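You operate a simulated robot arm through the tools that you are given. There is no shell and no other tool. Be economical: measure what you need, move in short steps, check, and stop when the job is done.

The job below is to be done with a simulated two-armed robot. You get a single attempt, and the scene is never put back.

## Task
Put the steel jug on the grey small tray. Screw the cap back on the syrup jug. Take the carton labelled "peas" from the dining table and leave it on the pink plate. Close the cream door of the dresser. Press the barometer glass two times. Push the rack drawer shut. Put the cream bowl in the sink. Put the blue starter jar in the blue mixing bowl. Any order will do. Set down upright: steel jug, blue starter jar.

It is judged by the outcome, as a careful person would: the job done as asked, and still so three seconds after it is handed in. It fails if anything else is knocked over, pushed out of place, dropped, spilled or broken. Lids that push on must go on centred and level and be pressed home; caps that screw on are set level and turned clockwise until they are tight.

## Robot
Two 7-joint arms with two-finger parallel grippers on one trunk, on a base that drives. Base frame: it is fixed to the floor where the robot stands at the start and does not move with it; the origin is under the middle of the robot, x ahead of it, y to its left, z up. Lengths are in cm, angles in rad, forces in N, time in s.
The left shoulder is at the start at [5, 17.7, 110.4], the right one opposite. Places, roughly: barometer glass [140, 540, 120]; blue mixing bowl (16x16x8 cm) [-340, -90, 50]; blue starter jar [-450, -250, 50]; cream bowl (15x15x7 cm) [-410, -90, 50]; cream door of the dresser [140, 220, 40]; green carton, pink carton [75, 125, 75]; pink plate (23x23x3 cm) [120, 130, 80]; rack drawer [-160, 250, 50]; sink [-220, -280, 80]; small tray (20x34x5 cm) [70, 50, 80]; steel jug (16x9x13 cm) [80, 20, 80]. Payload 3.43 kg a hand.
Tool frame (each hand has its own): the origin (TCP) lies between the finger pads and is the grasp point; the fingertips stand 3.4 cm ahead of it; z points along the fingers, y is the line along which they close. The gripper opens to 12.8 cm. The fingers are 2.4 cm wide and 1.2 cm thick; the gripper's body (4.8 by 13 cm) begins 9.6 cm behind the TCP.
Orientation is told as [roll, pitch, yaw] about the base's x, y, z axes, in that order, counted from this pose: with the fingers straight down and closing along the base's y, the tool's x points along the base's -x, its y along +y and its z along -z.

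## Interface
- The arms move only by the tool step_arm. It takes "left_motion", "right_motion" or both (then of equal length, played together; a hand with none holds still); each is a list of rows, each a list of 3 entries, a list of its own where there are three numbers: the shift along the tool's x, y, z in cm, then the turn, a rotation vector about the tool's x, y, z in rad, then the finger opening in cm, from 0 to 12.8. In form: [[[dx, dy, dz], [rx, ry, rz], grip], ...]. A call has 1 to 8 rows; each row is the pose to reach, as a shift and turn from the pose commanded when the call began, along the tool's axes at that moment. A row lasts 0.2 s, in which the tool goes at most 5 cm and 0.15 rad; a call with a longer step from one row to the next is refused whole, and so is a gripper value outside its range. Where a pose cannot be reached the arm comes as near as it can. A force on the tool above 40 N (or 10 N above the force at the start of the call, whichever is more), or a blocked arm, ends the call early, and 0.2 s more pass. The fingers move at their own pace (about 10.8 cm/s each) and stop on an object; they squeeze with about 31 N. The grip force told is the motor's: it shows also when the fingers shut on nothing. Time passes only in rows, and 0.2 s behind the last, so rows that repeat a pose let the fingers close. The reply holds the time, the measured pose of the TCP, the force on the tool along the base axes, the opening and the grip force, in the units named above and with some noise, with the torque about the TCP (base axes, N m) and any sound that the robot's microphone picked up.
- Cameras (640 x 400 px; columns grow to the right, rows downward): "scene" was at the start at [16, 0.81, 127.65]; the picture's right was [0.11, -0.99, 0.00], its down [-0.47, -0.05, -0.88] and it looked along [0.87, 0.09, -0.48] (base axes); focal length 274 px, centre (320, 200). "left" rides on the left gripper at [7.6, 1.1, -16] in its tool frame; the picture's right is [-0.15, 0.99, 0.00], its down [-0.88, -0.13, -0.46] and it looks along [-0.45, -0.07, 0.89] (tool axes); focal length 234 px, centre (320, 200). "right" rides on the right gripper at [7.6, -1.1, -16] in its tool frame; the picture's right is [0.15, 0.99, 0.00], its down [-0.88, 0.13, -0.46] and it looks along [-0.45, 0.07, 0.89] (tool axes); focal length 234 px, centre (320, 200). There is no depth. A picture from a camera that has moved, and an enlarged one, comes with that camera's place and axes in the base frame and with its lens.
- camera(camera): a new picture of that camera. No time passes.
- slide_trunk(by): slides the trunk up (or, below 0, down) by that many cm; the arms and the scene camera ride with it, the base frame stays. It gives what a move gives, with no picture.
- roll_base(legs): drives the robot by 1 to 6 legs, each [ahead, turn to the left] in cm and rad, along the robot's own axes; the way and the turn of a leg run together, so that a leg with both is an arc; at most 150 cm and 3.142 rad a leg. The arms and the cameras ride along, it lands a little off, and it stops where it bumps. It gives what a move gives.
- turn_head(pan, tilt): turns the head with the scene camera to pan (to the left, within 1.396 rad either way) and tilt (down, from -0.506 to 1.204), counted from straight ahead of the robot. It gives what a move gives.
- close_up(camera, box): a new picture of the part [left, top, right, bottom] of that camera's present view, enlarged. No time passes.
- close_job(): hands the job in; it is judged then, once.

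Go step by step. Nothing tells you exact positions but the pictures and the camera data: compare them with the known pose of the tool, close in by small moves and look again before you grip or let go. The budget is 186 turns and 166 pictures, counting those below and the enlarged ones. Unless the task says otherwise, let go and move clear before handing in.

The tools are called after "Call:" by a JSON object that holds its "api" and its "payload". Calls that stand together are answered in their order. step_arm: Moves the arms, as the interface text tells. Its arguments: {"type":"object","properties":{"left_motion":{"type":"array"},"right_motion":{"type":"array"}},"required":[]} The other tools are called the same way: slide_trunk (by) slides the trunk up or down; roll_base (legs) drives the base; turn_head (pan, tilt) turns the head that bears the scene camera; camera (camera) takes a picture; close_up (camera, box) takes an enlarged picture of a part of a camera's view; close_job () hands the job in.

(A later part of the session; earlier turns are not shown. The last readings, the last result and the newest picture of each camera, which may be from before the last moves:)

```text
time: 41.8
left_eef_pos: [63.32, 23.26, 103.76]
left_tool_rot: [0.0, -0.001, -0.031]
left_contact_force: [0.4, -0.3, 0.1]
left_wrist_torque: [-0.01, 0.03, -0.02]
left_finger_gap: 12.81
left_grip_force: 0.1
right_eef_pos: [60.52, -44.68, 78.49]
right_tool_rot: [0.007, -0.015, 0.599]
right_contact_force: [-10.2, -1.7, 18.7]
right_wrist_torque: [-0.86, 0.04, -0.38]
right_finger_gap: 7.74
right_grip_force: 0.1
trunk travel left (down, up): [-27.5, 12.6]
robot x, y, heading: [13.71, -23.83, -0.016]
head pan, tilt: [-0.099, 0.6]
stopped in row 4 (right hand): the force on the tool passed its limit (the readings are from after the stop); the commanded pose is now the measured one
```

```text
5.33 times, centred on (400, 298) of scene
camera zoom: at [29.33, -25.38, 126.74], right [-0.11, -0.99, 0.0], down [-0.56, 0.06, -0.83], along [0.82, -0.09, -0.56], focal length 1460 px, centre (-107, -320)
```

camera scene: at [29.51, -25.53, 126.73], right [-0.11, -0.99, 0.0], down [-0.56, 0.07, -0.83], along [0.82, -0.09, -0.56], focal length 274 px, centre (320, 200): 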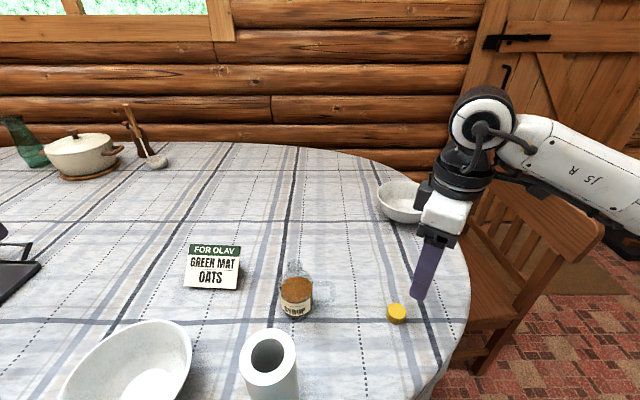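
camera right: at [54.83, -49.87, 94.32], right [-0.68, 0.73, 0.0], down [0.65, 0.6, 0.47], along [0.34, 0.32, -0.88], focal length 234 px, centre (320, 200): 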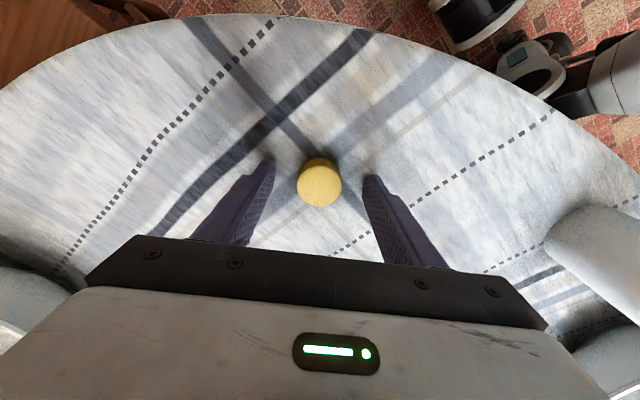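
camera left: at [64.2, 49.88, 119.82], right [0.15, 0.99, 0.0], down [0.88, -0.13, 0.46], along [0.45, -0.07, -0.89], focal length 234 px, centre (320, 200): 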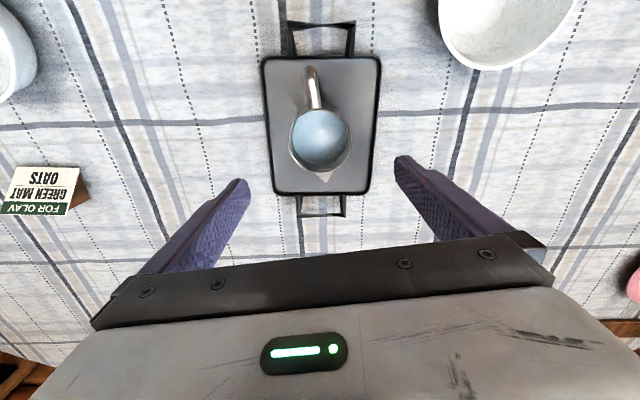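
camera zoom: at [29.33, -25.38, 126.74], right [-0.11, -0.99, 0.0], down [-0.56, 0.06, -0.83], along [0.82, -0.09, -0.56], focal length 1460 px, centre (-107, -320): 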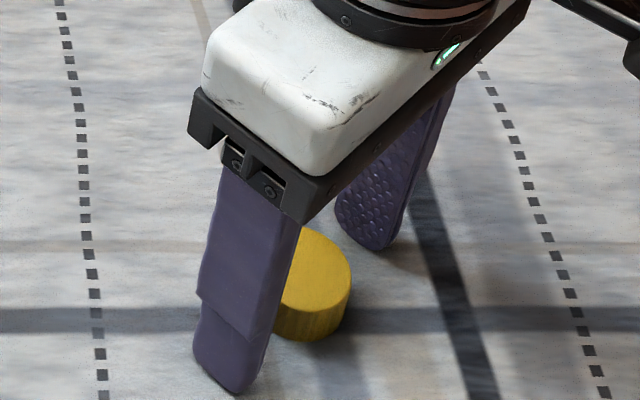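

The fingertips found the table at z≈75. I lift a touch, shift 0.6 and close on the cap.

Call:
{"api": "step_arm", "payload": {"right_motion": [[[0, 0, -0.6], [0, 0, 0], 8], [[0.6, 0, -0.4], [0, 0, 0], 8], [[0.6, 0, -0.4], [0, 0, 0], 6], [[0.6, 0, -0.4], [0, 0, 0], 4], [[0.6, 0, -0.4], [0, 0, 0], 2], [[0.6, 0, -0.4], [0, 0, 0], 2]]}}

Call:
{"api": "camera", "payload": {"camera": "right"}}

Call:
{"api": "close_up", "payload": {"camera": "scene", "box": [340, 260, 460, 335]}}

```text
time: 43.2
left_eef_pos: [63.52, 23.23, 103.72]
left_tool_rot: [0.0, 0.002, -0.028]
left_contact_force: [0.0, -0.6, -0.1]
left_wrist_torque: [0.01, 0.01, 0.03]
left_finger_gap: 12.8
left_grip_force: 0.1
right_eef_pos: [60.15, -44.95, 78.54]
right_tool_rot: [0.008, -0.017, 0.599]
right_contact_force: [0.2, 0.6, -0.9]
right_wrist_torque: [0.0, 0.0, 0.0]
right_finger_gap: 3.56
right_grip_force: 30.8
trunk travel left (down, up): [-27.5, 12.6]
robot x, y, heading: [13.88, -23.85, -0.015]
head pan, tilt: [-0.099, 0.6]
```

```text
130 pictures are left
camera right: at [54.44, -50.27, 94.45], right [-0.68, 0.73, 0.01], down [0.65, 0.6, 0.47], along [0.34, 0.32, -0.88], focal length 234 px, centre (320, 200)
```

right: 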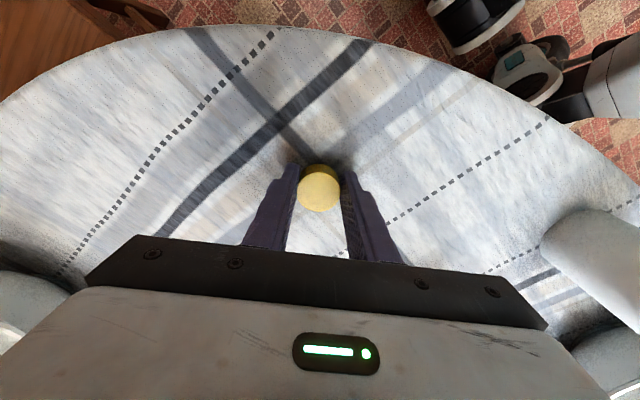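

```text
5.33 times, centred on (400, 298) of scene
camera zoom: at [29.55, -25.43, 126.71], right [-0.11, -0.99, 0.0], down [-0.56, 0.06, -0.83], along [0.82, -0.09, -0.56], focal length 1460 px, centre (-107, -320)
```

zoom: 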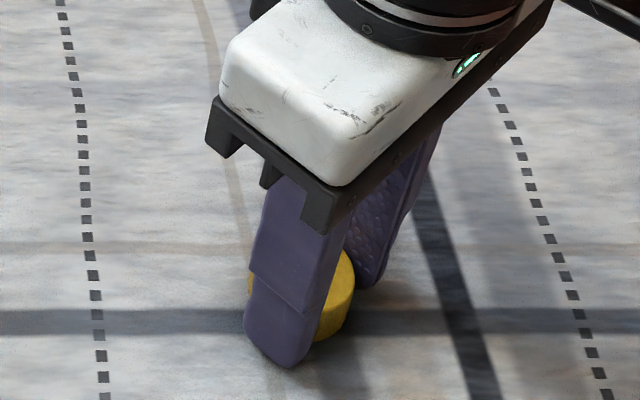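

The cap is held. I lift it and carry it toward the syrup jug's neck.

Call:
{"api": "step_arm", "payload": {"right_motion": [[[0, 0, -4], [0, 0, 0], 2], [[0, 0, -8.5], [0, 0, 0], 2], [[0, 0, -13], [0, 0, 0], 2], [[0, 0, -17.5], [0, 0, 0], 2], [[-3.3, 3, -19], [0, 0, 0], 2], [[-6.7, 6.1, -19], [0, 0, 0], 2], [[-10, 9.1, -19], [0, 0, 0], 2], [[-12.5, 11.4, -19], [0, 0, 0], 2]]}}

Call:
{"api": "camera", "payload": {"camera": "right"}}

Call:
{"api": "camera", "payload": {"camera": "scene"}}

```text
time: 45.0
left_eef_pos: [63.5, 23.3, 103.76]
left_tool_rot: [-0.002, 0.002, -0.029]
left_contact_force: [0.6, 0.3, -0.5]
left_wrist_torque: [-0.02, 0.0, 0.0]
left_finger_gap: 12.79
left_grip_force: 0.2
right_eef_pos: [63.97, -28.44, 98.04]
right_tool_rot: [0.008, -0.015, 0.597]
right_contact_force: [0.3, 0.1, -0.4]
right_wrist_torque: [0.02, -0.02, 0.04]
right_finger_gap: 3.53
right_grip_force: 31.0
trunk travel left (down, up): [-27.5, 12.6]
robot x, y, heading: [13.82, -24.14, -0.016]
head pan, tilt: [-0.099, 0.6]
```

```text
128 pictures are left
camera right: at [58.17, -33.81, 113.91], right [-0.68, 0.73, 0.01], down [0.65, 0.6, 0.47], along [0.34, 0.32, -0.88], focal length 234 px, centre (320, 200)
```

right: 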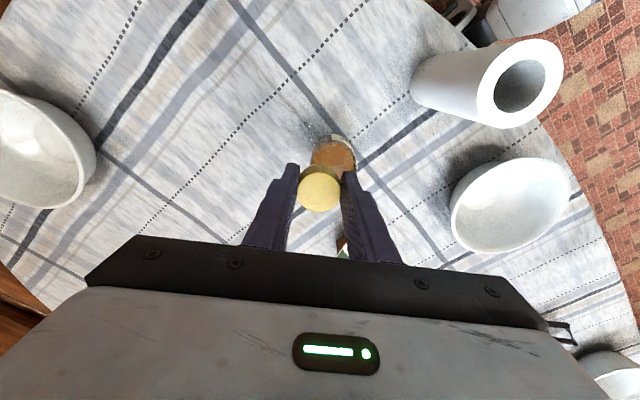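

```text
127 pictures are left
camera scene: at [29.55, -25.39, 126.71], right [-0.11, -0.99, 0.0], down [-0.56, 0.06, -0.83], along [0.82, -0.09, -0.56], focal length 274 px, centre (320, 200)
```

scene: 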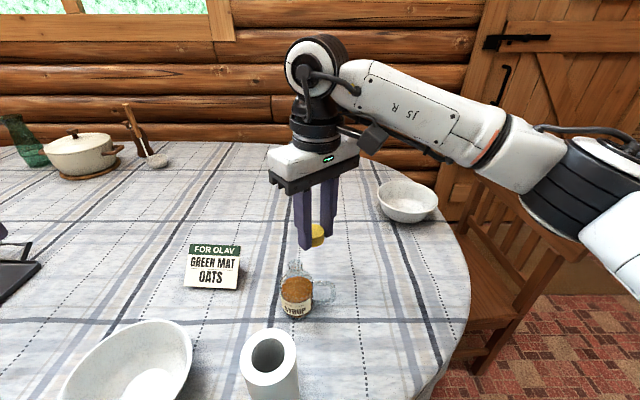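

Call:
{"api": "close_up", "payload": {"camera": "right", "box": [260, 110, 420, 230]}}

Call:
{"api": "close_up", "payload": {"camera": "scene", "box": [250, 220, 370, 330]}}

```text
3.33 times, centred on (340, 170) of right
camera zoom: at [58.17, -33.81, 113.91], right [-0.68, 0.73, 0.01], down [0.65, 0.6, 0.47], along [0.34, 0.32, -0.88], focal length 781 px, centre (253, 300)
```

zoom: 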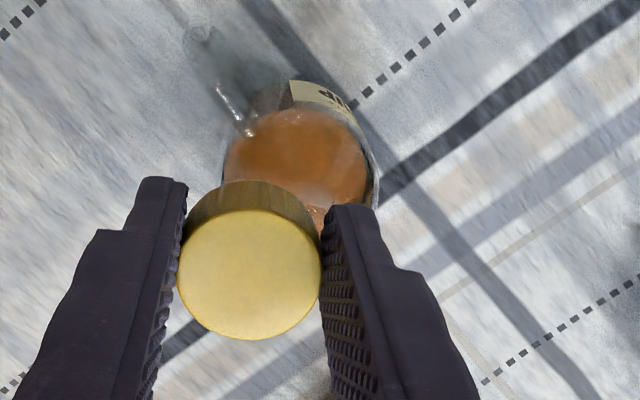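

```text
3.64 times, centred on (310, 275) of scene
camera zoom: at [29.55, -25.39, 126.71], right [-0.11, -0.99, 0.0], down [-0.56, 0.06, -0.83], along [0.82, -0.09, -0.56], focal length 996 px, centre (356, -73)
```

zoom: 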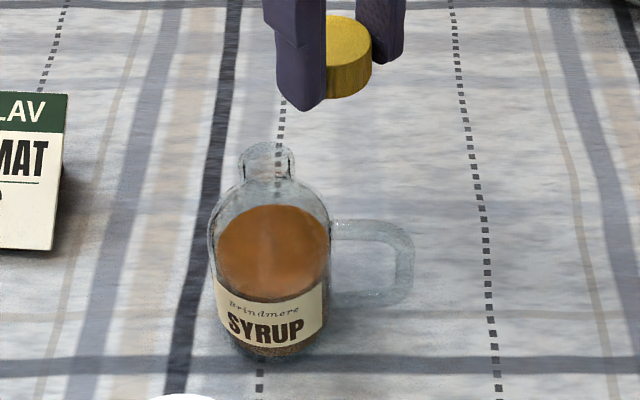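

I move the cap roughly over the neck and check from two sides (scene for y, left camera for x).

Call:
{"api": "step_arm", "payload": {"right_motion": [[[-0.8, 1.6, 0], [0, 0, 0], 2], [[-1.62, 3.32, 0], [0, 0, 0], 2], [[-1.62, 3.32, 1], [0, 0, 0], 2]]}}

Call:
{"api": "close_up", "payload": {"camera": "scene", "box": [250, 220, 370, 330]}}

Call:
{"api": "close_up", "payload": {"camera": "left", "box": [0, 100, 160, 200]}}

```text
time: 45.8
left_eef_pos: [63.51, 23.12, 103.71]
left_tool_rot: [0.0, 0.0, -0.028]
left_contact_force: [0.3, 0.3, -0.4]
left_wrist_torque: [0.01, 0.0, 0.01]
left_finger_gap: 12.82
left_grip_force: 0.0
right_eef_pos: [63.59, -24.89, 96.83]
right_tool_rot: [0.01, -0.016, 0.6]
right_contact_force: [0.4, -0.1, -1.3]
right_wrist_torque: [-0.02, 0.0, 0.02]
right_finger_gap: 3.56
right_grip_force: 31.0
trunk travel left (down, up): [-27.5, 12.6]
robot x, y, heading: [14.28, -24.25, -0.013]
head pan, tilt: [-0.099, 0.6]
```

```text
3.64 times, centred on (310, 275) of scene
camera zoom: at [29.55, -25.44, 126.71], right [-0.11, -0.99, 0.0], down [-0.56, 0.06, -0.82], along [0.82, -0.09, -0.57], focal length 996 px, centre (356, -73)
```

zoom: 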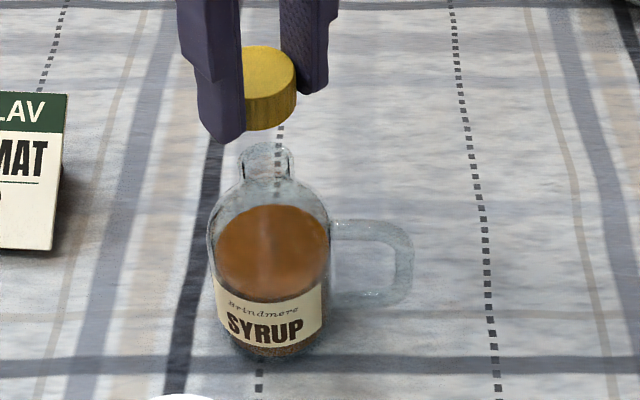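

```text
4.00 times, centred on (80, 150) of left
camera zoom: at [55.91, 24.64, 119.67], right [0.17, 0.98, 0.0], down [0.88, -0.16, 0.45], along [0.45, -0.08, -0.89], focal length 937 px, centre (1280, 400)
```

zoom: 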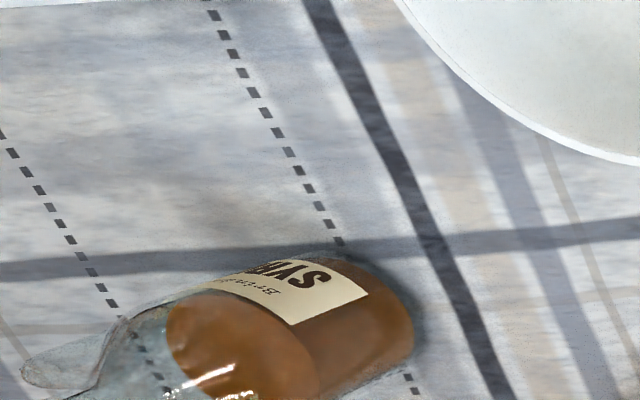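

Call:
{"api": "close_up", "payload": {"camera": "left", "box": [0, 160, 120, 240]}}

```text
5.00 times, centred on (60, 200) of left
camera zoom: at [55.91, 24.64, 119.67], right [0.17, 0.98, 0.0], down [0.88, -0.16, 0.45], along [0.45, -0.08, -0.89], focal length 1171 px, centre (1620, 200)
```

zoom: 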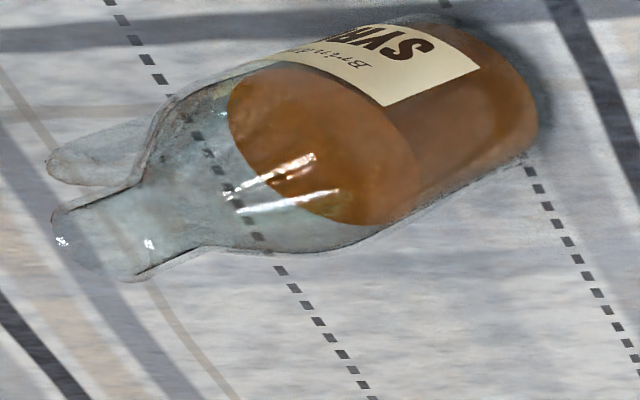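

The mouth appears to be at about [65.1, -24.7, 88.2]. I shift the cap over it, lower to just above, and bring the left camera closer to verify.

Call:
{"api": "step_arm", "payload": {"right_motion": [[[-0.95, -0.65, 0], [0, 0, 0], 2], [[-0.95, -0.65, 2], [0, 0, 0], 2], [[-0.95, -0.65, 3.8], [0, 0, 0], 2], [[-0.95, -0.65, 3.8], [0, 0, 0], 2]], "left_motion": [[[0, -4, 0], [0, 0, 0], 12.8], [[0, -8, 0], [0, 0, 0], 12.8], [[0, -12, 0], [0, 0, 0], 12.8], [[0, -12, 0], [0, 0, 0], 12.8]]}}

Call:
{"api": "close_up", "payload": {"camera": "scene", "box": [250, 220, 370, 330]}}

Call:
{"api": "close_up", "payload": {"camera": "left", "box": [0, 120, 160, 240]}}

```text
time: 46.8
left_eef_pos: [62.98, 11.04, 103.61]
left_tool_rot: [-0.001, 0.001, -0.028]
left_contact_force: [1.0, 0.6, -0.6]
left_wrist_torque: [0.0, 0.01, 0.0]
left_finger_gap: 12.84
left_grip_force: 0.1
right_eef_pos: [64.59, -25.07, 93.08]
right_tool_rot: [0.009, -0.016, 0.598]
right_contact_force: [0.1, 1.2, -0.5]
right_wrist_torque: [-0.02, 0.02, -0.01]
right_finger_gap: 3.57
right_grip_force: 31.3
trunk travel left (down, up): [-27.5, 12.6]
robot x, y, heading: [13.8, -24.28, -0.019]
head pan, tilt: [-0.099, 0.6]
```

```text
3.64 times, centred on (310, 275) of scene
camera zoom: at [29.54, -25.41, 126.71], right [-0.11, -0.99, 0.0], down [-0.56, 0.06, -0.83], along [0.82, -0.09, -0.56], focal length 996 px, centre (356, -73)
```

zoom: 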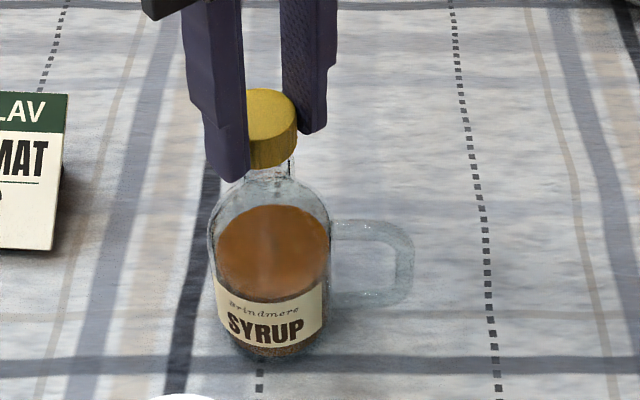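

```text
3.33 times, centred on (80, 180) of left
camera zoom: at [55.47, 12.51, 119.65], right [0.17, 0.98, 0.0], down [0.88, -0.15, 0.45], along [0.45, -0.08, -0.89], focal length 781 px, centre (1120, 267)
```

zoom: 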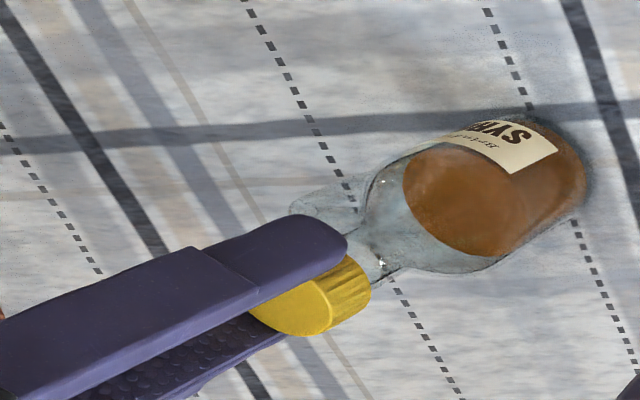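

Call:
{"api": "close_up", "payload": {"camera": "left", "box": [50, 165, 130, 225]}}

Call:
{"api": "close_up", "payload": {"camera": "scene", "box": [285, 235, 345, 295]}}

```text
6.67 times, centred on (90, 195) of left
camera zoom: at [55.47, 12.51, 119.65], right [0.17, 0.98, 0.0], down [0.88, -0.15, 0.45], along [0.45, -0.08, -0.89], focal length 1561 px, centre (1853, 233)
```

zoom: 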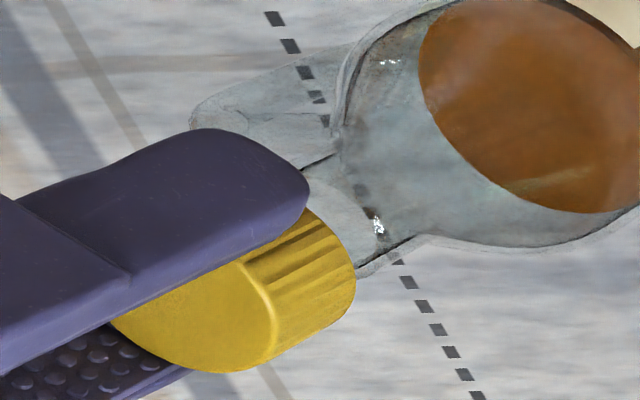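

```text
6.67 times, centred on (315, 265) of scene
camera zoom: at [29.54, -25.41, 126.71], right [-0.11, -0.99, 0.0], down [-0.56, 0.06, -0.83], along [0.82, -0.09, -0.56], focal length 1825 px, centre (353, -233)
```

zoom: 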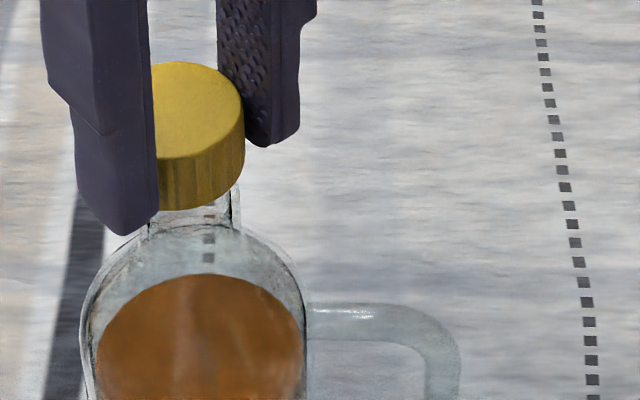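

The cap is nearly coaxial with the neck; I correct by about 0.2 cm and lower gently until it touches.

Call:
{"api": "step_arm", "payload": {"right_motion": [[[0.28, -0.05, 0.5], [0, 0, 0], 2], [[0.28, -0.05, 1.0], [0, 0, 0], 2], [[0.28, -0.05, 1.4], [0, 0, 0], 2], [[0.28, -0.05, 1.7], [0, 0, 0], 2]]}}

Call:
{"api": "close_up", "payload": {"camera": "left", "box": [50, 165, 130, 225]}}

Call:
{"api": "close_up", "payload": {"camera": "scene", "box": [285, 235, 345, 295]}}

```text
time: 47.8
left_eef_pos: [63.21, 11.19, 103.75]
left_tool_rot: [0.0, 0.003, -0.028]
left_contact_force: [0.3, 0.4, 0.1]
left_wrist_torque: [0.0, 0.02, 0.0]
left_finger_gap: 12.8
left_grip_force: 0.2
right_eef_pos: [64.58, -25.07, 91.37]
right_tool_rot: [0.01, -0.014, 0.6]
right_contact_force: [-0.8, -0.1, 0.1]
right_wrist_torque: [0.01, 0.0, 0.03]
right_finger_gap: 3.58
right_grip_force: 31.3
trunk travel left (down, up): [-27.5, 12.6]
robot x, y, heading: [13.68, -24.2, -0.012]
head pan, tilt: [-0.099, 0.6]
```

```text
6.67 times, centred on (90, 195) of left
camera zoom: at [55.49, 12.53, 119.66], right [0.17, 0.98, 0.0], down [0.88, -0.16, 0.45], along [0.45, -0.08, -0.89], focal length 1561 px, centre (1853, 233)
```

zoom: 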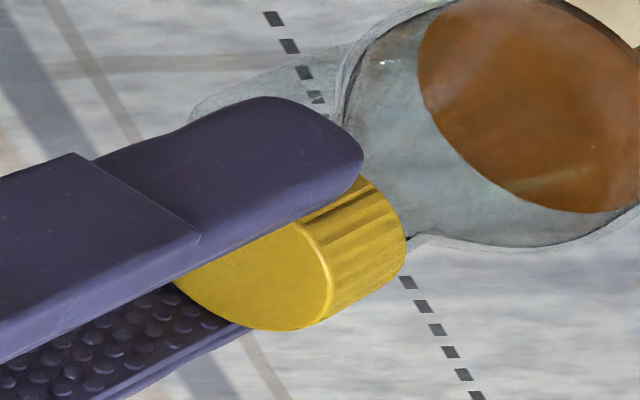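

```text
6.67 times, centred on (315, 265) of scene
camera zoom: at [29.55, -25.43, 126.71], right [-0.11, -0.99, 0.0], down [-0.56, 0.06, -0.83], along [0.82, -0.09, -0.56], focal length 1825 px, centre (353, -233)
```

zoom: 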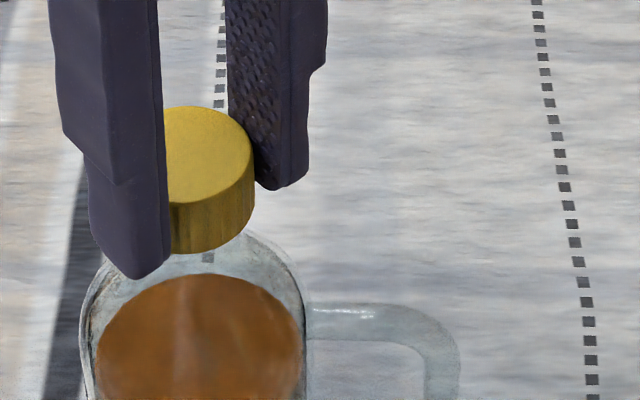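

Call:
{"api": "step_arm", "payload": {"right_motion": [[[0, 0, 0.3], [0, 0, 0], 2], [[0, 0, 0.6], [0, 0, 0], 2], [[0, 0, 0.9], [0, 0, 0], 2]]}}

Call:
{"api": "close_up", "payload": {"camera": "left", "box": [50, 165, 130, 225]}}

```text
time: 48.6
left_eef_pos: [62.96, 11.07, 103.75]
left_tool_rot: [-0.001, 0.001, -0.03]
left_contact_force: [0.4, 0.1, 0.0]
left_wrist_torque: [-0.03, 0.01, 0.03]
left_finger_gap: 12.81
left_grip_force: 0.0
right_eef_pos: [64.52, -25.22, 90.47]
right_tool_rot: [0.009, -0.014, 0.6]
right_contact_force: [0.5, 0.5, -0.6]
right_wrist_torque: [0.0, 0.01, 0.01]
right_finger_gap: 3.59
right_grip_force: 31.2
trunk travel left (down, up): [-27.5, 12.6]
robot x, y, heading: [13.53, -24.23, -0.014]
head pan, tilt: [-0.099, 0.6]
```

```text
6.67 times, centred on (90, 195) of left
camera zoom: at [55.49, 12.54, 119.65], right [0.17, 0.98, 0.0], down [0.88, -0.16, 0.45], along [0.45, -0.08, -0.89], focal length 1561 px, centre (1853, 233)
```

zoom: 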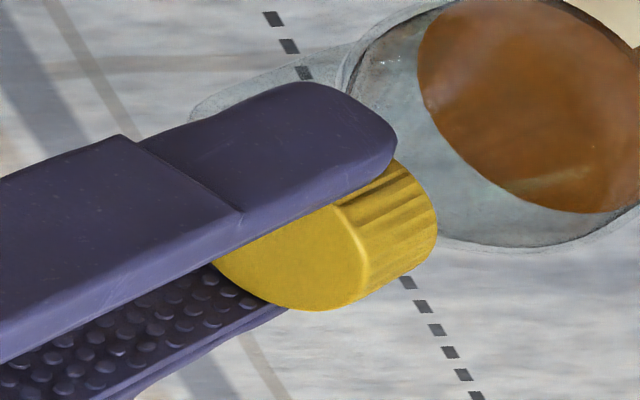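

Call:
{"api": "close_up", "payload": {"camera": "scene", "box": [270, 235, 350, 315]}}

Call:
{"api": "close_up", "payload": {"camera": "right", "box": [260, 110, 420, 230]}}

```text
5.00 times, centred on (310, 275) of scene
camera zoom: at [29.55, -25.43, 126.71], right [-0.11, -0.99, 0.0], down [-0.56, 0.06, -0.83], along [0.82, -0.09, -0.56], focal length 1369 px, centre (370, -175)
```

zoom: 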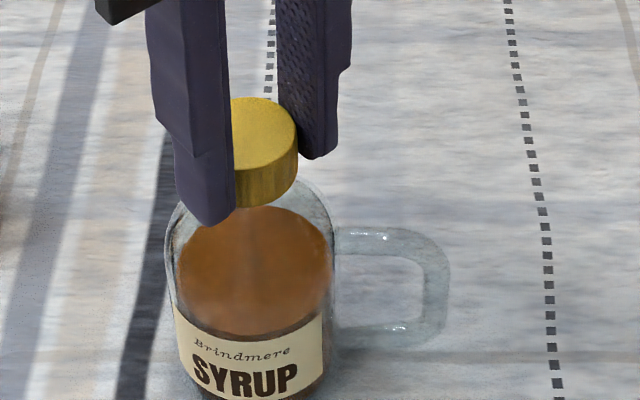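

```text
3.33 times, centred on (340, 170) of right
camera zoom: at [58.78, -30.49, 106.36], right [-0.68, 0.73, 0.01], down [0.65, 0.6, 0.47], along [0.34, 0.32, -0.88], focal length 781 px, centre (253, 300)
```

zoom: 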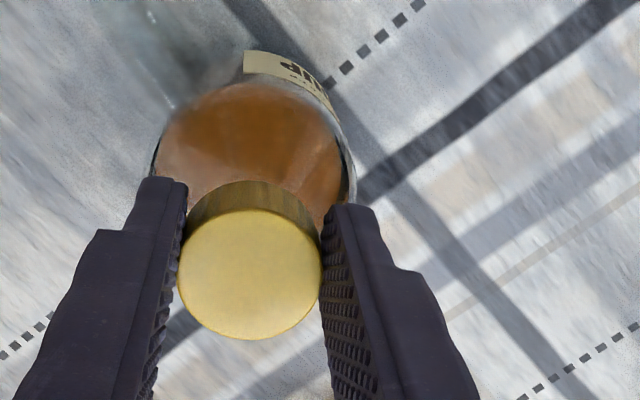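

The cap looks aligned over the neck; I continue down until contact.

Call:
{"api": "step_arm", "payload": {"right_motion": [[[0, 0, 0.2], [0, 0, 0], 2], [[0, 0, 0.4], [0, 0, 0], 2], [[0, 0, 0.6], [0, 0, 0], 2], [[0, 0, 0.8], [0, 0, 0], 2]]}}

```text
time: 49.6
left_eef_pos: [62.97, 11.17, 103.83]
left_tool_rot: [-0.003, 0.0, -0.028]
left_contact_force: [-0.1, -0.7, 0.9]
left_wrist_torque: [0.0, 0.0, 0.0]
left_finger_gap: 12.81
left_grip_force: 0.0
right_eef_pos: [64.45, -25.19, 89.99]
right_tool_rot: [0.008, -0.023, 0.6]
right_contact_force: [-0.6, -1.2, 25.7]
right_wrist_torque: [-0.27, 0.02, 0.01]
right_finger_gap: 3.57
right_grip_force: 30.6
trunk travel left (down, up): [-27.5, 12.6]
robot x, y, heading: [13.81, -24.11, -0.014]
head pan, tilt: [-0.099, 0.6]
```

Contact: the cap is on the neck. I ease the press and turn clockwise.

Call:
{"api": "step_arm", "payload": {"right_motion": [[[0, 0, -0.2], [0, 0, 0.1], 2], [[0, 0, -0.2], [0, 0, 0.24], 2], [[0, 0, -0.2], [0, 0, 0.38], 2], [[0, 0, -0.2], [0, 0, 0.52], 2], [[0, 0, -0.2], [0, 0, 0.66], 2], [[0, 0, -0.2], [0, 0, 0.8], 2], [[0, 0, -0.2], [0, 0, 0.94], 2], [[0, 0, -0.2], [0, 0, 1.08], 2]]}}

Call:
{"api": "close_up", "payload": {"camera": "scene", "box": [250, 220, 370, 330]}}

```text
time: 51.4
left_eef_pos: [62.97, 11.3, 103.73]
left_tool_rot: [-0.001, 0.0, -0.026]
left_contact_force: [-0.8, -0.1, 0.4]
left_wrist_torque: [0.04, 0.02, -0.01]
left_finger_gap: 12.79
left_grip_force: 0.0
right_eef_pos: [64.42, -24.96, 90.0]
right_tool_rot: [0.02, 0.001, -0.481]
right_contact_force: [0.0, 9.1, 19.2]
right_wrist_torque: [0.81, -0.26, 0.05]
right_finger_gap: 3.58
right_grip_force: 30.8
trunk travel left (down, up): [-27.5, 12.6]
robot x, y, heading: [13.76, -24.33, -0.01]
head pan, tilt: [-0.099, 0.6]
```

```text
3.64 times, centred on (310, 275) of scene
camera zoom: at [29.4, -25.35, 126.74], right [-0.11, -0.99, 0.0], down [-0.56, 0.06, -0.83], along [0.82, -0.09, -0.56], focal length 996 px, centre (356, -73)
```

zoom: 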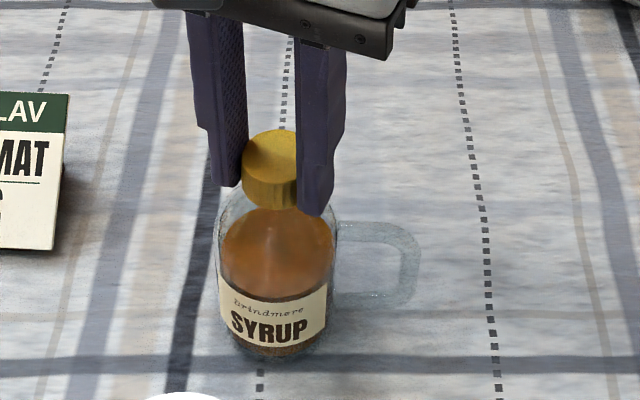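

The cap follows an off-centre circle in the grip, tilting the jug a touch; I correct that sideways while turning on.

Call:
{"api": "step_arm", "payload": {"right_motion": [[[0.1, 0.2, -0.1], [0, 0, 0], 2], [[0.16, 0.3, -0.1], [0, 0, 0.14], 2], [[0.13, 0.4, -0.1], [0, 0, 0.28], 2], [[0.12, 0.44, -0.1], [0, 0, 0.42], 2], [[0.1, 0.48, -0.1], [0, 0, 0.56], 2], [[0.07, 0.52, -0.1], [0, 0, 0.7], 2], [[0.05, 0.55, -0.1], [0, 0, 0.84], 2], [[0.0, 0.58, -0.1], [0, 0, 0.98], 2]]}}

Call:
{"api": "close_up", "payload": {"camera": "scene", "box": [250, 220, 370, 330]}}

```text
time: 53.2
left_eef_pos: [63.01, 11.1, 103.76]
left_tool_rot: [0.0, 0.003, -0.028]
left_contact_force: [-0.2, 0.2, -0.4]
left_wrist_torque: [-0.03, 0.0, -0.01]
left_finger_gap: 12.81
left_grip_force: 0.1
right_eef_pos: [64.74, -24.65, 90.17]
right_tool_rot: [0.009, 0.016, -1.463]
right_contact_force: [4.5, 5.2, 11.8]
right_wrist_torque: [0.41, -0.44, 0.03]
right_finger_gap: 3.63
right_grip_force: 30.7
trunk travel left (down, up): [-27.5, 12.6]
robot x, y, heading: [13.78, -24.05, -0.013]
head pan, tilt: [-0.099, 0.6]
```

```text
3.64 times, centred on (310, 275) of scene
camera zoom: at [29.48, -25.38, 126.72], right [-0.11, -0.99, 0.0], down [-0.56, 0.06, -0.83], along [0.82, -0.09, -0.56], focal length 996 px, centre (356, -73)
```

zoom: 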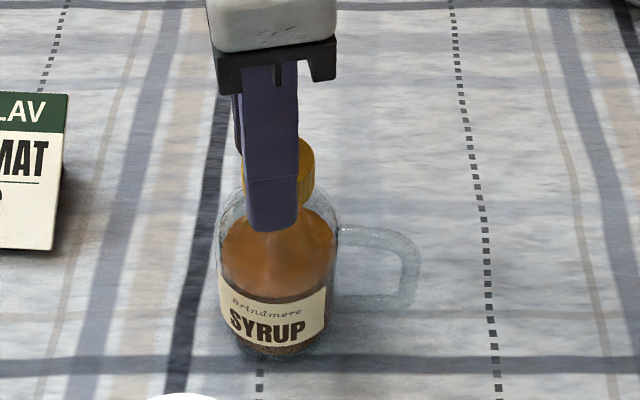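

Call:
{"api": "step_arm", "payload": {"right_motion": [[[0, 0.05, 0], [0, 0, 0.14], 2], [[-0.01, 0.09, 0], [0, 0, 0.28], 2], [[-0.03, 0.13, 0], [0, 0, 0.42], 2], [[-0.05, 0.18, 0], [0, 0, 0.56], 2], [[-0.08, 0.21, 0], [0, 0, 0.7], 2], [[-0.11, 0.25, 0], [0, 0, 0.84], 2], [[-0.15, 0.28, 0], [0, 0, 0.98], 2], [[-0.19, 0.3, 0], [0, 0, 1.12], 2]]}}

Call:
{"api": "close_up", "payload": {"camera": "scene", "box": [250, 220, 370, 330]}}

```text
time: 55.0
left_eef_pos: [62.93, 11.15, 103.68]
left_tool_rot: [0.0, 0.001, -0.026]
left_contact_force: [-0.3, -0.4, -0.3]
left_wrist_torque: [0.01, 0.0, 0.02]
left_finger_gap: 12.81
left_grip_force: 0.1
right_eef_pos: [64.82, -24.81, 89.99]
right_tool_rot: [-0.01, 0.011, -2.583]
right_contact_force: [0.3, -1.0, 1.6]
right_wrist_torque: [-0.21, 0.09, 0.04]
right_finger_gap: 3.62
right_grip_force: 30.7
trunk travel left (down, up): [-27.5, 12.6]
robot x, y, heading: [13.98, -24.26, -0.017]
head pan, tilt: [-0.099, 0.6]
```

```text
3.64 times, centred on (310, 275) of scene
camera zoom: at [29.54, -25.44, 126.71], right [-0.11, -0.99, 0.0], down [-0.56, 0.06, -0.83], along [0.82, -0.09, -0.56], focal length 996 px, centre (356, -73)
```

zoom: 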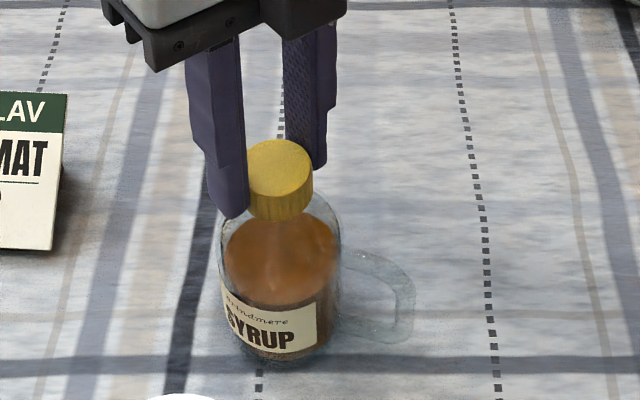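

The jug itself began to turn with the cap, with hardly any down-force left. I press down a bit and keep turning to see whether it is tight.

Call:
{"api": "step_arm", "payload": {"right_motion": [[[0, 0.0, 0.25], [0, 0, 0.0], 2], [[0, 0.05, 0.25], [0, 0, 0.14], 2], [[-0.01, 0.09, 0.25], [0, 0, 0.28], 2], [[-0.03, 0.13, 0.25], [0, 0, 0.42], 2], [[-0.05, 0.18, 0.25], [0, 0, 0.56], 2]]}}

Call:
{"api": "close_up", "payload": {"camera": "scene", "box": [250, 220, 370, 330]}}

```text
time: 56.2
left_eef_pos: [63.03, 11.14, 103.8]
left_tool_rot: [0.0, 0.001, -0.025]
left_contact_force: [0.3, -0.5, -0.8]
left_wrist_torque: [-0.01, 0.06, 0.02]
left_finger_gap: 12.79
left_grip_force: 0.2
right_eef_pos: [65.22, -25.02, 89.84]
right_tool_rot: [-0.016, 0.008, 3.141]
right_contact_force: [2.7, -2.0, 10.3]
right_wrist_torque: [-0.22, -0.12, 0.02]
right_finger_gap: 3.61
right_grip_force: 30.9
trunk travel left (down, up): [-27.5, 12.6]
robot x, y, heading: [13.99, -24.33, -0.012]
head pan, tilt: [-0.099, 0.6]
```

```text
3.64 times, centred on (310, 275) of scene
camera zoom: at [29.49, -25.45, 126.73], right [-0.11, -0.99, 0.0], down [-0.56, 0.06, -0.83], along [0.82, -0.09, -0.56], focal length 996 px, centre (356, -73)
```

zoom: 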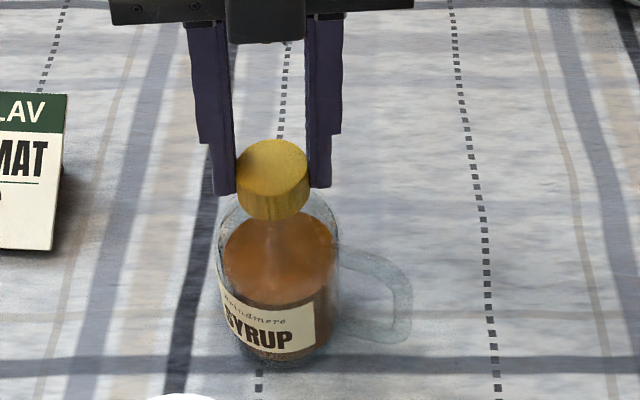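

It turned further without taking the jug along, and sank a bit. I keep going.

Call:
{"api": "step_arm", "payload": {"right_motion": [[[0, 0.03, 0.15], [0, 0, 0.1], 2], [[-0.01, 0.07, 0.15], [0, 0, 0.24], 2], [[-0.02, 0.11, 0.18], [0, 0, 0.38], 2], [[-0.04, 0.16, 0.2], [0, 0, 0.52], 2], [[-0.07, 0.2, 0.2], [0, 0, 0.66], 2], [[-0.1, 0.24, 0.22], [0, 0, 0.8], 2], [[-0.13, 0.27, 0.22], [0, 0, 0.94], 2]]}}

Call:
{"api": "close_up", "payload": {"camera": "scene", "box": [250, 220, 370, 330]}}

```text
time: 57.8
left_eef_pos: [62.97, 10.95, 103.89]
left_tool_rot: [0.001, -0.002, -0.029]
left_contact_force: [-1.0, -0.1, 0.0]
left_wrist_torque: [0.03, 0.01, 0.0]
left_finger_gap: 12.8
left_grip_force: 0.1
right_eef_pos: [64.88, -25.36, 89.74]
right_tool_rot: [-0.018, -0.009, 2.199]
right_contact_force: [-2.4, -9.9, 26.6]
right_wrist_torque: [-0.57, 0.28, 0.02]
right_finger_gap: 3.6
right_grip_force: 31.2
trunk travel left (down, up): [-27.5, 12.6]
robot x, y, heading: [14.34, -24.0, -0.014]
head pan, tilt: [-0.099, 0.6]
```

```text
3.64 times, centred on (310, 275) of scene
camera zoom: at [29.31, -25.51, 126.76], right [-0.11, -0.99, 0.0], down [-0.56, 0.07, -0.83], along [0.82, -0.09, -0.56], focal length 996 px, centre (356, -73)
```

zoom: 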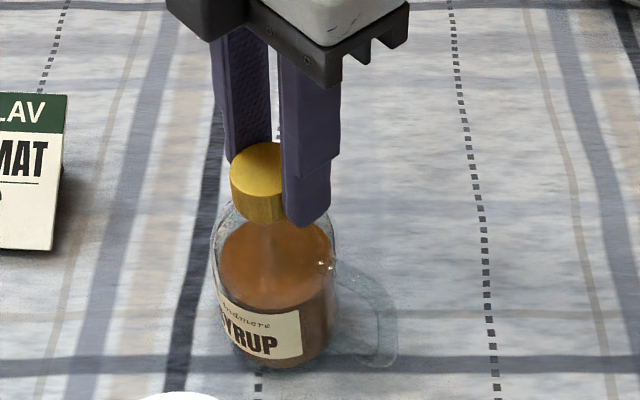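

The jug turned a bit with it; I go on turning with slightly more press, watching whether the cap still advances.

Call:
{"api": "step_arm", "payload": {"right_motion": [[[0.1, 0.07, 0], [0, 0, 0.0], 2], [[0.1, 0.11, 0.05], [0, 0, 0.14], 2], [[0.09, 0.15, 0.05], [0, 0, 0.28], 2], [[0.07, 0.19, 0.07], [0, 0, 0.42], 2], [[0.05, 0.24, 0.1], [0, 0, 0.56], 2], [[0.03, 0.27, 0.1], [0, 0, 0.7], 2], [[0.0, 0.31, 0.1], [0, 0, 0.84], 2]]}}

Call:
{"api": "close_up", "payload": {"camera": "scene", "box": [250, 220, 370, 330]}}

```text
time: 59.4
left_eef_pos: [62.97, 11.14, 103.86]
left_tool_rot: [0.001, -0.002, -0.029]
left_contact_force: [0.0, -0.5, 0.4]
left_wrist_torque: [-0.02, -0.02, 0.0]
left_finger_gap: 12.81
left_grip_force: 0.1
right_eef_pos: [64.59, -25.18, 89.68]
right_tool_rot: [-0.005, -0.021, 1.362]
right_contact_force: [-6.8, 3.4, 23.6]
right_wrist_torque: [0.54, 0.33, 0.08]
right_finger_gap: 3.59
right_grip_force: 30.3
trunk travel left (down, up): [-27.5, 12.6]
robot x, y, heading: [13.6, -24.19, -0.013]
head pan, tilt: [-0.099, 0.6]
```

```text
3.64 times, centred on (310, 275) of scene
camera zoom: at [29.29, -25.39, 126.75], right [-0.11, -0.99, 0.0], down [-0.56, 0.06, -0.83], along [0.82, -0.09, -0.56], focal length 996 px, centre (356, -73)
```

zoom: 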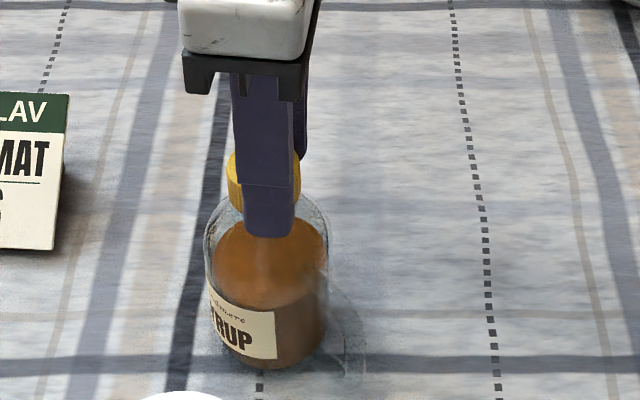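

Call:
{"api": "step_arm", "payload": {"right_motion": [[[0, 0.09, 0], [0, 0, 0.0], 2], [[0, 0.13, 0.05], [0, 0, 0.14], 2], [[-0.01, 0.17, 0.05], [0, 0, 0.28], 2], [[-0.03, 0.21, 0.05], [0, 0, 0.42], 2], [[-0.05, 0.26, 0.05], [0, 0, 0.56], 2], [[-0.08, 0.29, 0.05], [0, 0, 0.7], 2], [[-0.11, 0.33, 0.05], [0, 0, 0.84], 2]]}}

Call:
{"api": "close_up", "payload": {"camera": "scene", "box": [250, 220, 370, 330]}}

```text
time: 60.1
left_eef_pos: [63.03, 11.14, 103.64]
left_tool_rot: [0.0, 0.003, -0.027]
left_contact_force: [-0.1, -0.4, -0.4]
left_wrist_torque: [0.04, 0.02, 0.03]
left_finger_gap: 12.8
left_grip_force: 0.0
right_eef_pos: [64.24, -25.01, 89.27]
right_tool_rot: [-0.016, 0.002, 1.235]
right_contact_force: [-3.8, -0.4, 4.8]
right_wrist_torque: [0.3, 0.52, 0.17]
right_finger_gap: 3.57
right_grip_force: 30.7
right hand out of reach, approached as far as the arm can: row 3
trunk travel left (down, up): [-27.5, 12.6]
robot x, y, heading: [14.04, -24.81, -0.015]
head pan, tilt: [-0.099, 0.6]
stopped in row 3 (right hand): the force on the tool passed its limit (the readings are from after the stop); the commanded pose is now the measured one
```

```text
3.64 times, centred on (310, 275) of scene
camera zoom: at [29.57, -25.41, 126.67], right [-0.11, -0.99, 0.0], down [-0.56, 0.06, -0.82], along [0.82, -0.09, -0.57], focal length 996 px, centre (356, -73)
```

zoom: 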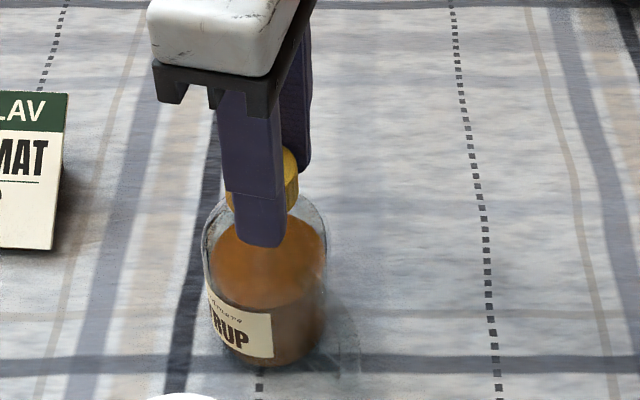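

The wrist is at its limit. I let go, rise and inspect the cap.

Call:
{"api": "step_arm", "payload": {"right_motion": [[[0, 0, 0], [0, 0, 0], 5], [[0, 0, 0], [0, 0, 0], 7], [[0, 0, -3], [0, 0, -0.14], 7], [[0, 0, -6], [0, 0, -0.28], 7], [[0, 0, -9], [0, 0, -0.42], 7], [[0, 0, -12], [0, 0, -0.56], 7], [[0, 0, -12], [0, 0, -0.7], 7], [[0, 0, -12], [0, 0, -0.84], 7]]}}

Call:
{"api": "close_up", "payload": {"camera": "scene", "box": [270, 235, 350, 315]}}

Call:
{"api": "close_up", "payload": {"camera": "left", "box": [50, 130, 170, 230]}}

```text
time: 61.9
left_eef_pos: [63.09, 11.17, 103.62]
left_tool_rot: [-0.001, 0.001, -0.027]
left_contact_force: [0.1, -0.3, -0.1]
left_wrist_torque: [-0.02, 0.0, -0.01]
left_finger_gap: 12.82
left_grip_force: 0.1
right_eef_pos: [64.24, -24.94, 101.18]
right_tool_rot: [-0.009, 0.014, 2.078]
right_contact_force: [0.1, -0.3, 0.1]
right_wrist_torque: [0.0, 0.02, 0.0]
right_finger_gap: 7.02
right_grip_force: 0.1
trunk travel left (down, up): [-27.5, 12.6]
robot x, y, heading: [13.59, -24.11, -0.017]
head pan, tilt: [-0.099, 0.6]
```

```text
5.00 times, centred on (310, 275) of scene
camera zoom: at [29.55, -25.42, 126.71], right [-0.11, -0.99, 0.0], down [-0.56, 0.06, -0.83], along [0.82, -0.09, -0.56], focal length 1369 px, centre (370, -175)
```

zoom: 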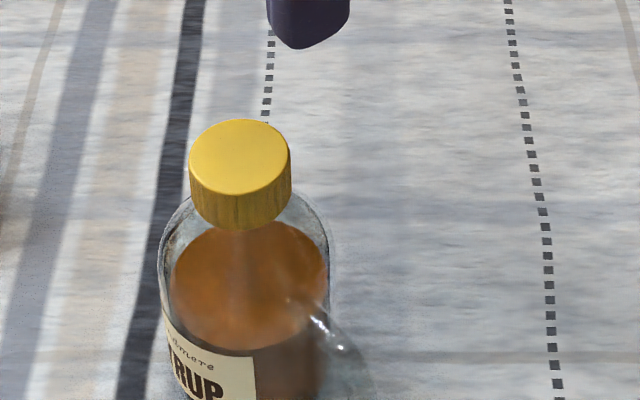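

```text
4.00 times, centred on (110, 180) of left
camera zoom: at [55.5, 12.54, 119.64], right [0.17, 0.98, 0.0], down [0.88, -0.16, 0.45], along [0.45, -0.08, -0.89], focal length 937 px, centre (1160, 280)
```

zoom: 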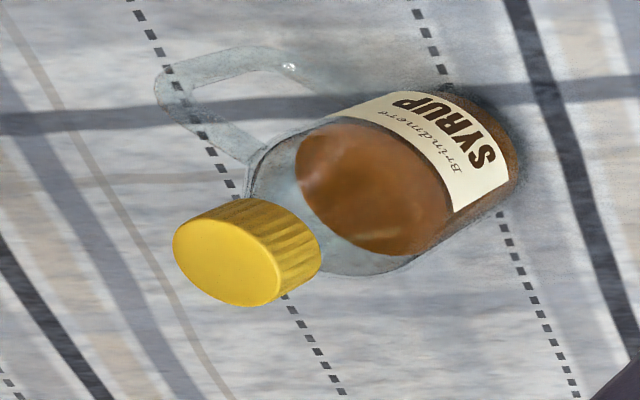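

The cap is level and well down. To be sure it is tight I rewind the wrist and turn again.

Call:
{"api": "step_arm", "payload": {"right_motion": [[[0, 0, 0], [0, 0, -0.145], 7], [[0, 0, 0], [0, 0, -0.29], 7], [[0, 0, 0], [0, 0, -0.435], 7], [[0, 0, 0], [0, 0, -0.58], 7], [[0, 0, 0], [0, 0, -0.725], 7], [[0, 0, 0], [0, 0, -0.87], 7], [[0, 0, 0], [0, 0, -1.015], 7], [[0, 0, 0], [0, 0, -1.16], 7]]}}

Call:
{"api": "step_arm", "payload": {"right_motion": [[[0, 0, 0], [0, 0, -0.145], 7], [[0, 0, 0], [0, 0, -0.29], 7], [[0, 0, 0], [0, 0, -0.435], 7], [[0, 0, 0], [0, 0, -0.58], 7], [[0, 0, 0], [0, 0, -0.725], 7], [[0, 0, 0], [0, 0, -0.87], 7], [[0, 0, 0], [0, 0, -1.015], 7], [[0, 0, 0], [0, 0, -1.16], 7]]}}

Call:
{"api": "step_arm", "payload": {"right_motion": [[[0, 0, 0], [0, 0, -0.145], 7], [[0, 0, 0], [0, 0, -0.29], 7], [[0, 0, 0], [0, 0, -0.435], 7], [[0, 0, 0], [0, 0, -0.58], 7], [[0, 0, 0], [0, 0, -0.725], 7], [[0, 0, 0], [0, 0, -0.87], 7], [[0, 0, 0], [0, 0, -1.015], 7], [[0, 0, 0], [0, 0, -1.16], 7]]}}

Call:
{"api": "close_up", "payload": {"camera": "right", "box": [220, 80, 420, 230]}}

```text
time: 63.7
left_eef_pos: [63.0, 11.2, 103.66]
left_tool_rot: [-0.001, 0.001, -0.027]
left_contact_force: [-1.0, -0.3, -0.2]
left_wrist_torque: [0.0, 0.01, 0.03]
left_finger_gap: 12.79
left_grip_force: 0.0
right_eef_pos: [64.12, -25.0, 101.25]
right_tool_rot: [0.008, 0.016, -3.047]
right_contact_force: [0.2, 0.4, 0.4]
right_wrist_torque: [0.01, 0.0, 0.02]
right_finger_gap: 6.97
right_grip_force: 0.0
trunk travel left (down, up): [-27.5, 12.6]
robot x, y, heading: [14.19, -24.25, -0.017]
head pan, tilt: [-0.099, 0.6]
```

```text
time: 65.5
left_eef_pos: [63.0, 11.16, 103.62]
left_tool_rot: [0.0, 0.003, -0.028]
left_contact_force: [0.1, 0.1, 0.5]
left_wrist_torque: [0.03, -0.01, -0.05]
left_finger_gap: 12.8
left_grip_force: 0.1
right_eef_pos: [64.06, -24.91, 101.24]
right_tool_rot: [0.018, -0.001, -1.889]
right_contact_force: [-0.4, 0.6, 0.2]
right_wrist_torque: [0.0, 0.04, 0.02]
right_finger_gap: 6.99
right_grip_force: 0.1
trunk travel left (down, up): [-27.5, 12.6]
robot x, y, heading: [13.8, -24.07, -0.016]
head pan, tilt: [-0.099, 0.6]
```

```text
time: 67.3
left_eef_pos: [63.13, 11.08, 103.64]
left_tool_rot: [-0.001, 0.002, -0.028]
left_contact_force: [0.1, -0.2, -0.4]
left_wrist_torque: [0.01, 0.02, 0.0]
left_finger_gap: 12.84
left_grip_force: 0.1
right_eef_pos: [64.05, -24.99, 101.26]
right_tool_rot: [0.008, -0.016, -0.727]
right_contact_force: [-0.1, 1.4, 0.2]
right_wrist_torque: [-0.01, 0.01, 0.01]
right_finger_gap: 7.02
right_grip_force: 0.1
trunk travel left (down, up): [-27.5, 12.6]
robot x, y, heading: [13.92, -24.07, -0.01]
head pan, tilt: [-0.099, 0.6]
```

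```text
2.67 times, centred on (320, 155) of right
camera zoom: at [57.43, -20.56, 117.11], right [0.55, 0.84, 0.0], down [0.74, -0.49, 0.47], along [0.4, -0.26, -0.88], focal length 624 px, centre (320, 320)
```

zoom: 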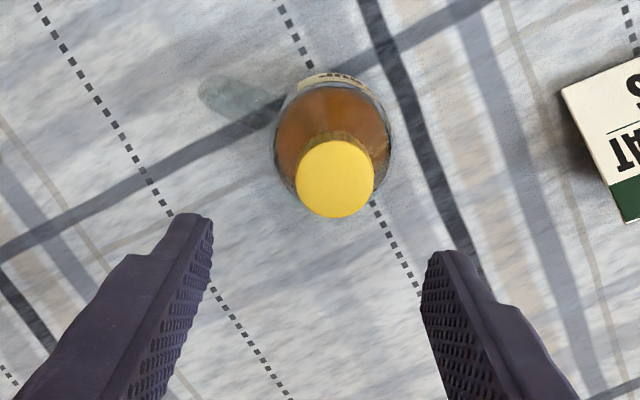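

Call:
{"api": "step_arm", "payload": {"right_motion": [[[0.3, 0.8, 0], [0, 0, 0], 7], [[0.3, 0.8, 4], [0, 0, 0], 7], [[0.3, 0.8, 8], [0, 0, 0], 7], [[0.3, 0.8, 10.5], [0, 0, 0], 7], [[0.3, 0.8, 11.6], [0, 0, 0], 6], [[0.3, 0.8, 11.6], [0, 0, 0], 4], [[0.3, 0.8, 11.6], [0, 0, 0], 2], [[0.3, 0.8, 11.6], [0, 0, 0], 2]]}}

Call:
{"api": "close_up", "payload": {"camera": "scene", "box": [250, 220, 370, 330]}}

Call:
{"api": "close_up", "payload": {"camera": "right", "box": [220, 80, 420, 230]}}

```text
time: 69.1
left_eef_pos: [63.05, 11.06, 103.7]
left_tool_rot: [0.0, 0.002, -0.027]
left_contact_force: [-0.4, 0.7, 0.1]
left_wrist_torque: [0.03, 0.01, 0.02]
left_finger_gap: 12.78
left_grip_force: 0.0
right_eef_pos: [64.49, -24.43, 89.69]
right_tool_rot: [0.005, -0.016, -0.73]
right_contact_force: [-0.3, -1.1, 0.0]
right_wrist_torque: [-0.03, 0.11, 0.01]
right_finger_gap: 3.62
right_grip_force: 31.0
trunk travel left (down, up): [-27.5, 12.6]
robot x, y, heading: [13.51, -24.01, -0.016]
head pan, tilt: [-0.099, 0.6]
```

```text
3.64 times, centred on (310, 275) of scene
camera zoom: at [29.55, -25.43, 126.71], right [-0.11, -0.99, 0.0], down [-0.56, 0.06, -0.83], along [0.82, -0.09, -0.56], focal length 996 px, centre (356, -73)
```

zoom: 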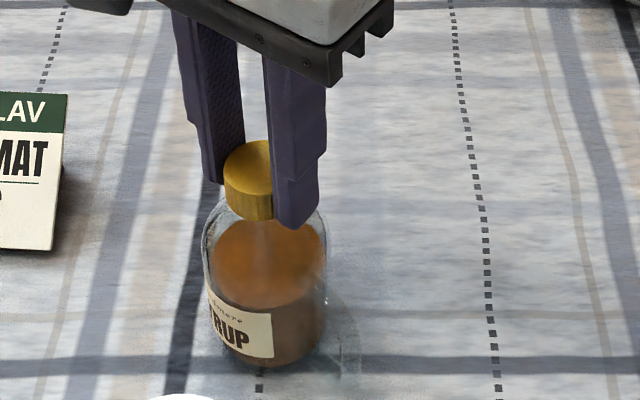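

```text
2.67 times, centred on (320, 155) of right
camera zoom: at [57.84, -19.85, 105.54], right [0.55, 0.83, 0.0], down [0.74, -0.49, 0.47], along [0.39, -0.26, -0.88], focal length 624 px, centre (320, 320)
```

zoom: 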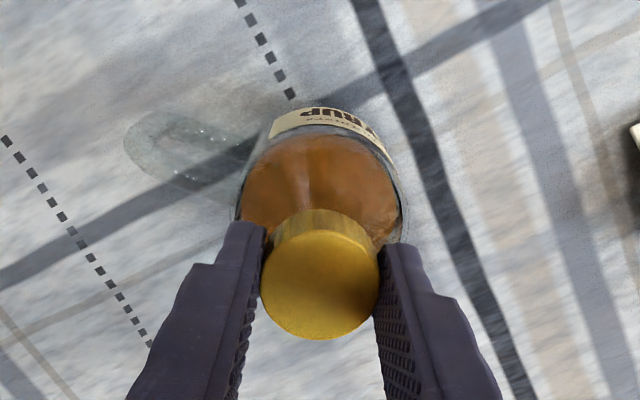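

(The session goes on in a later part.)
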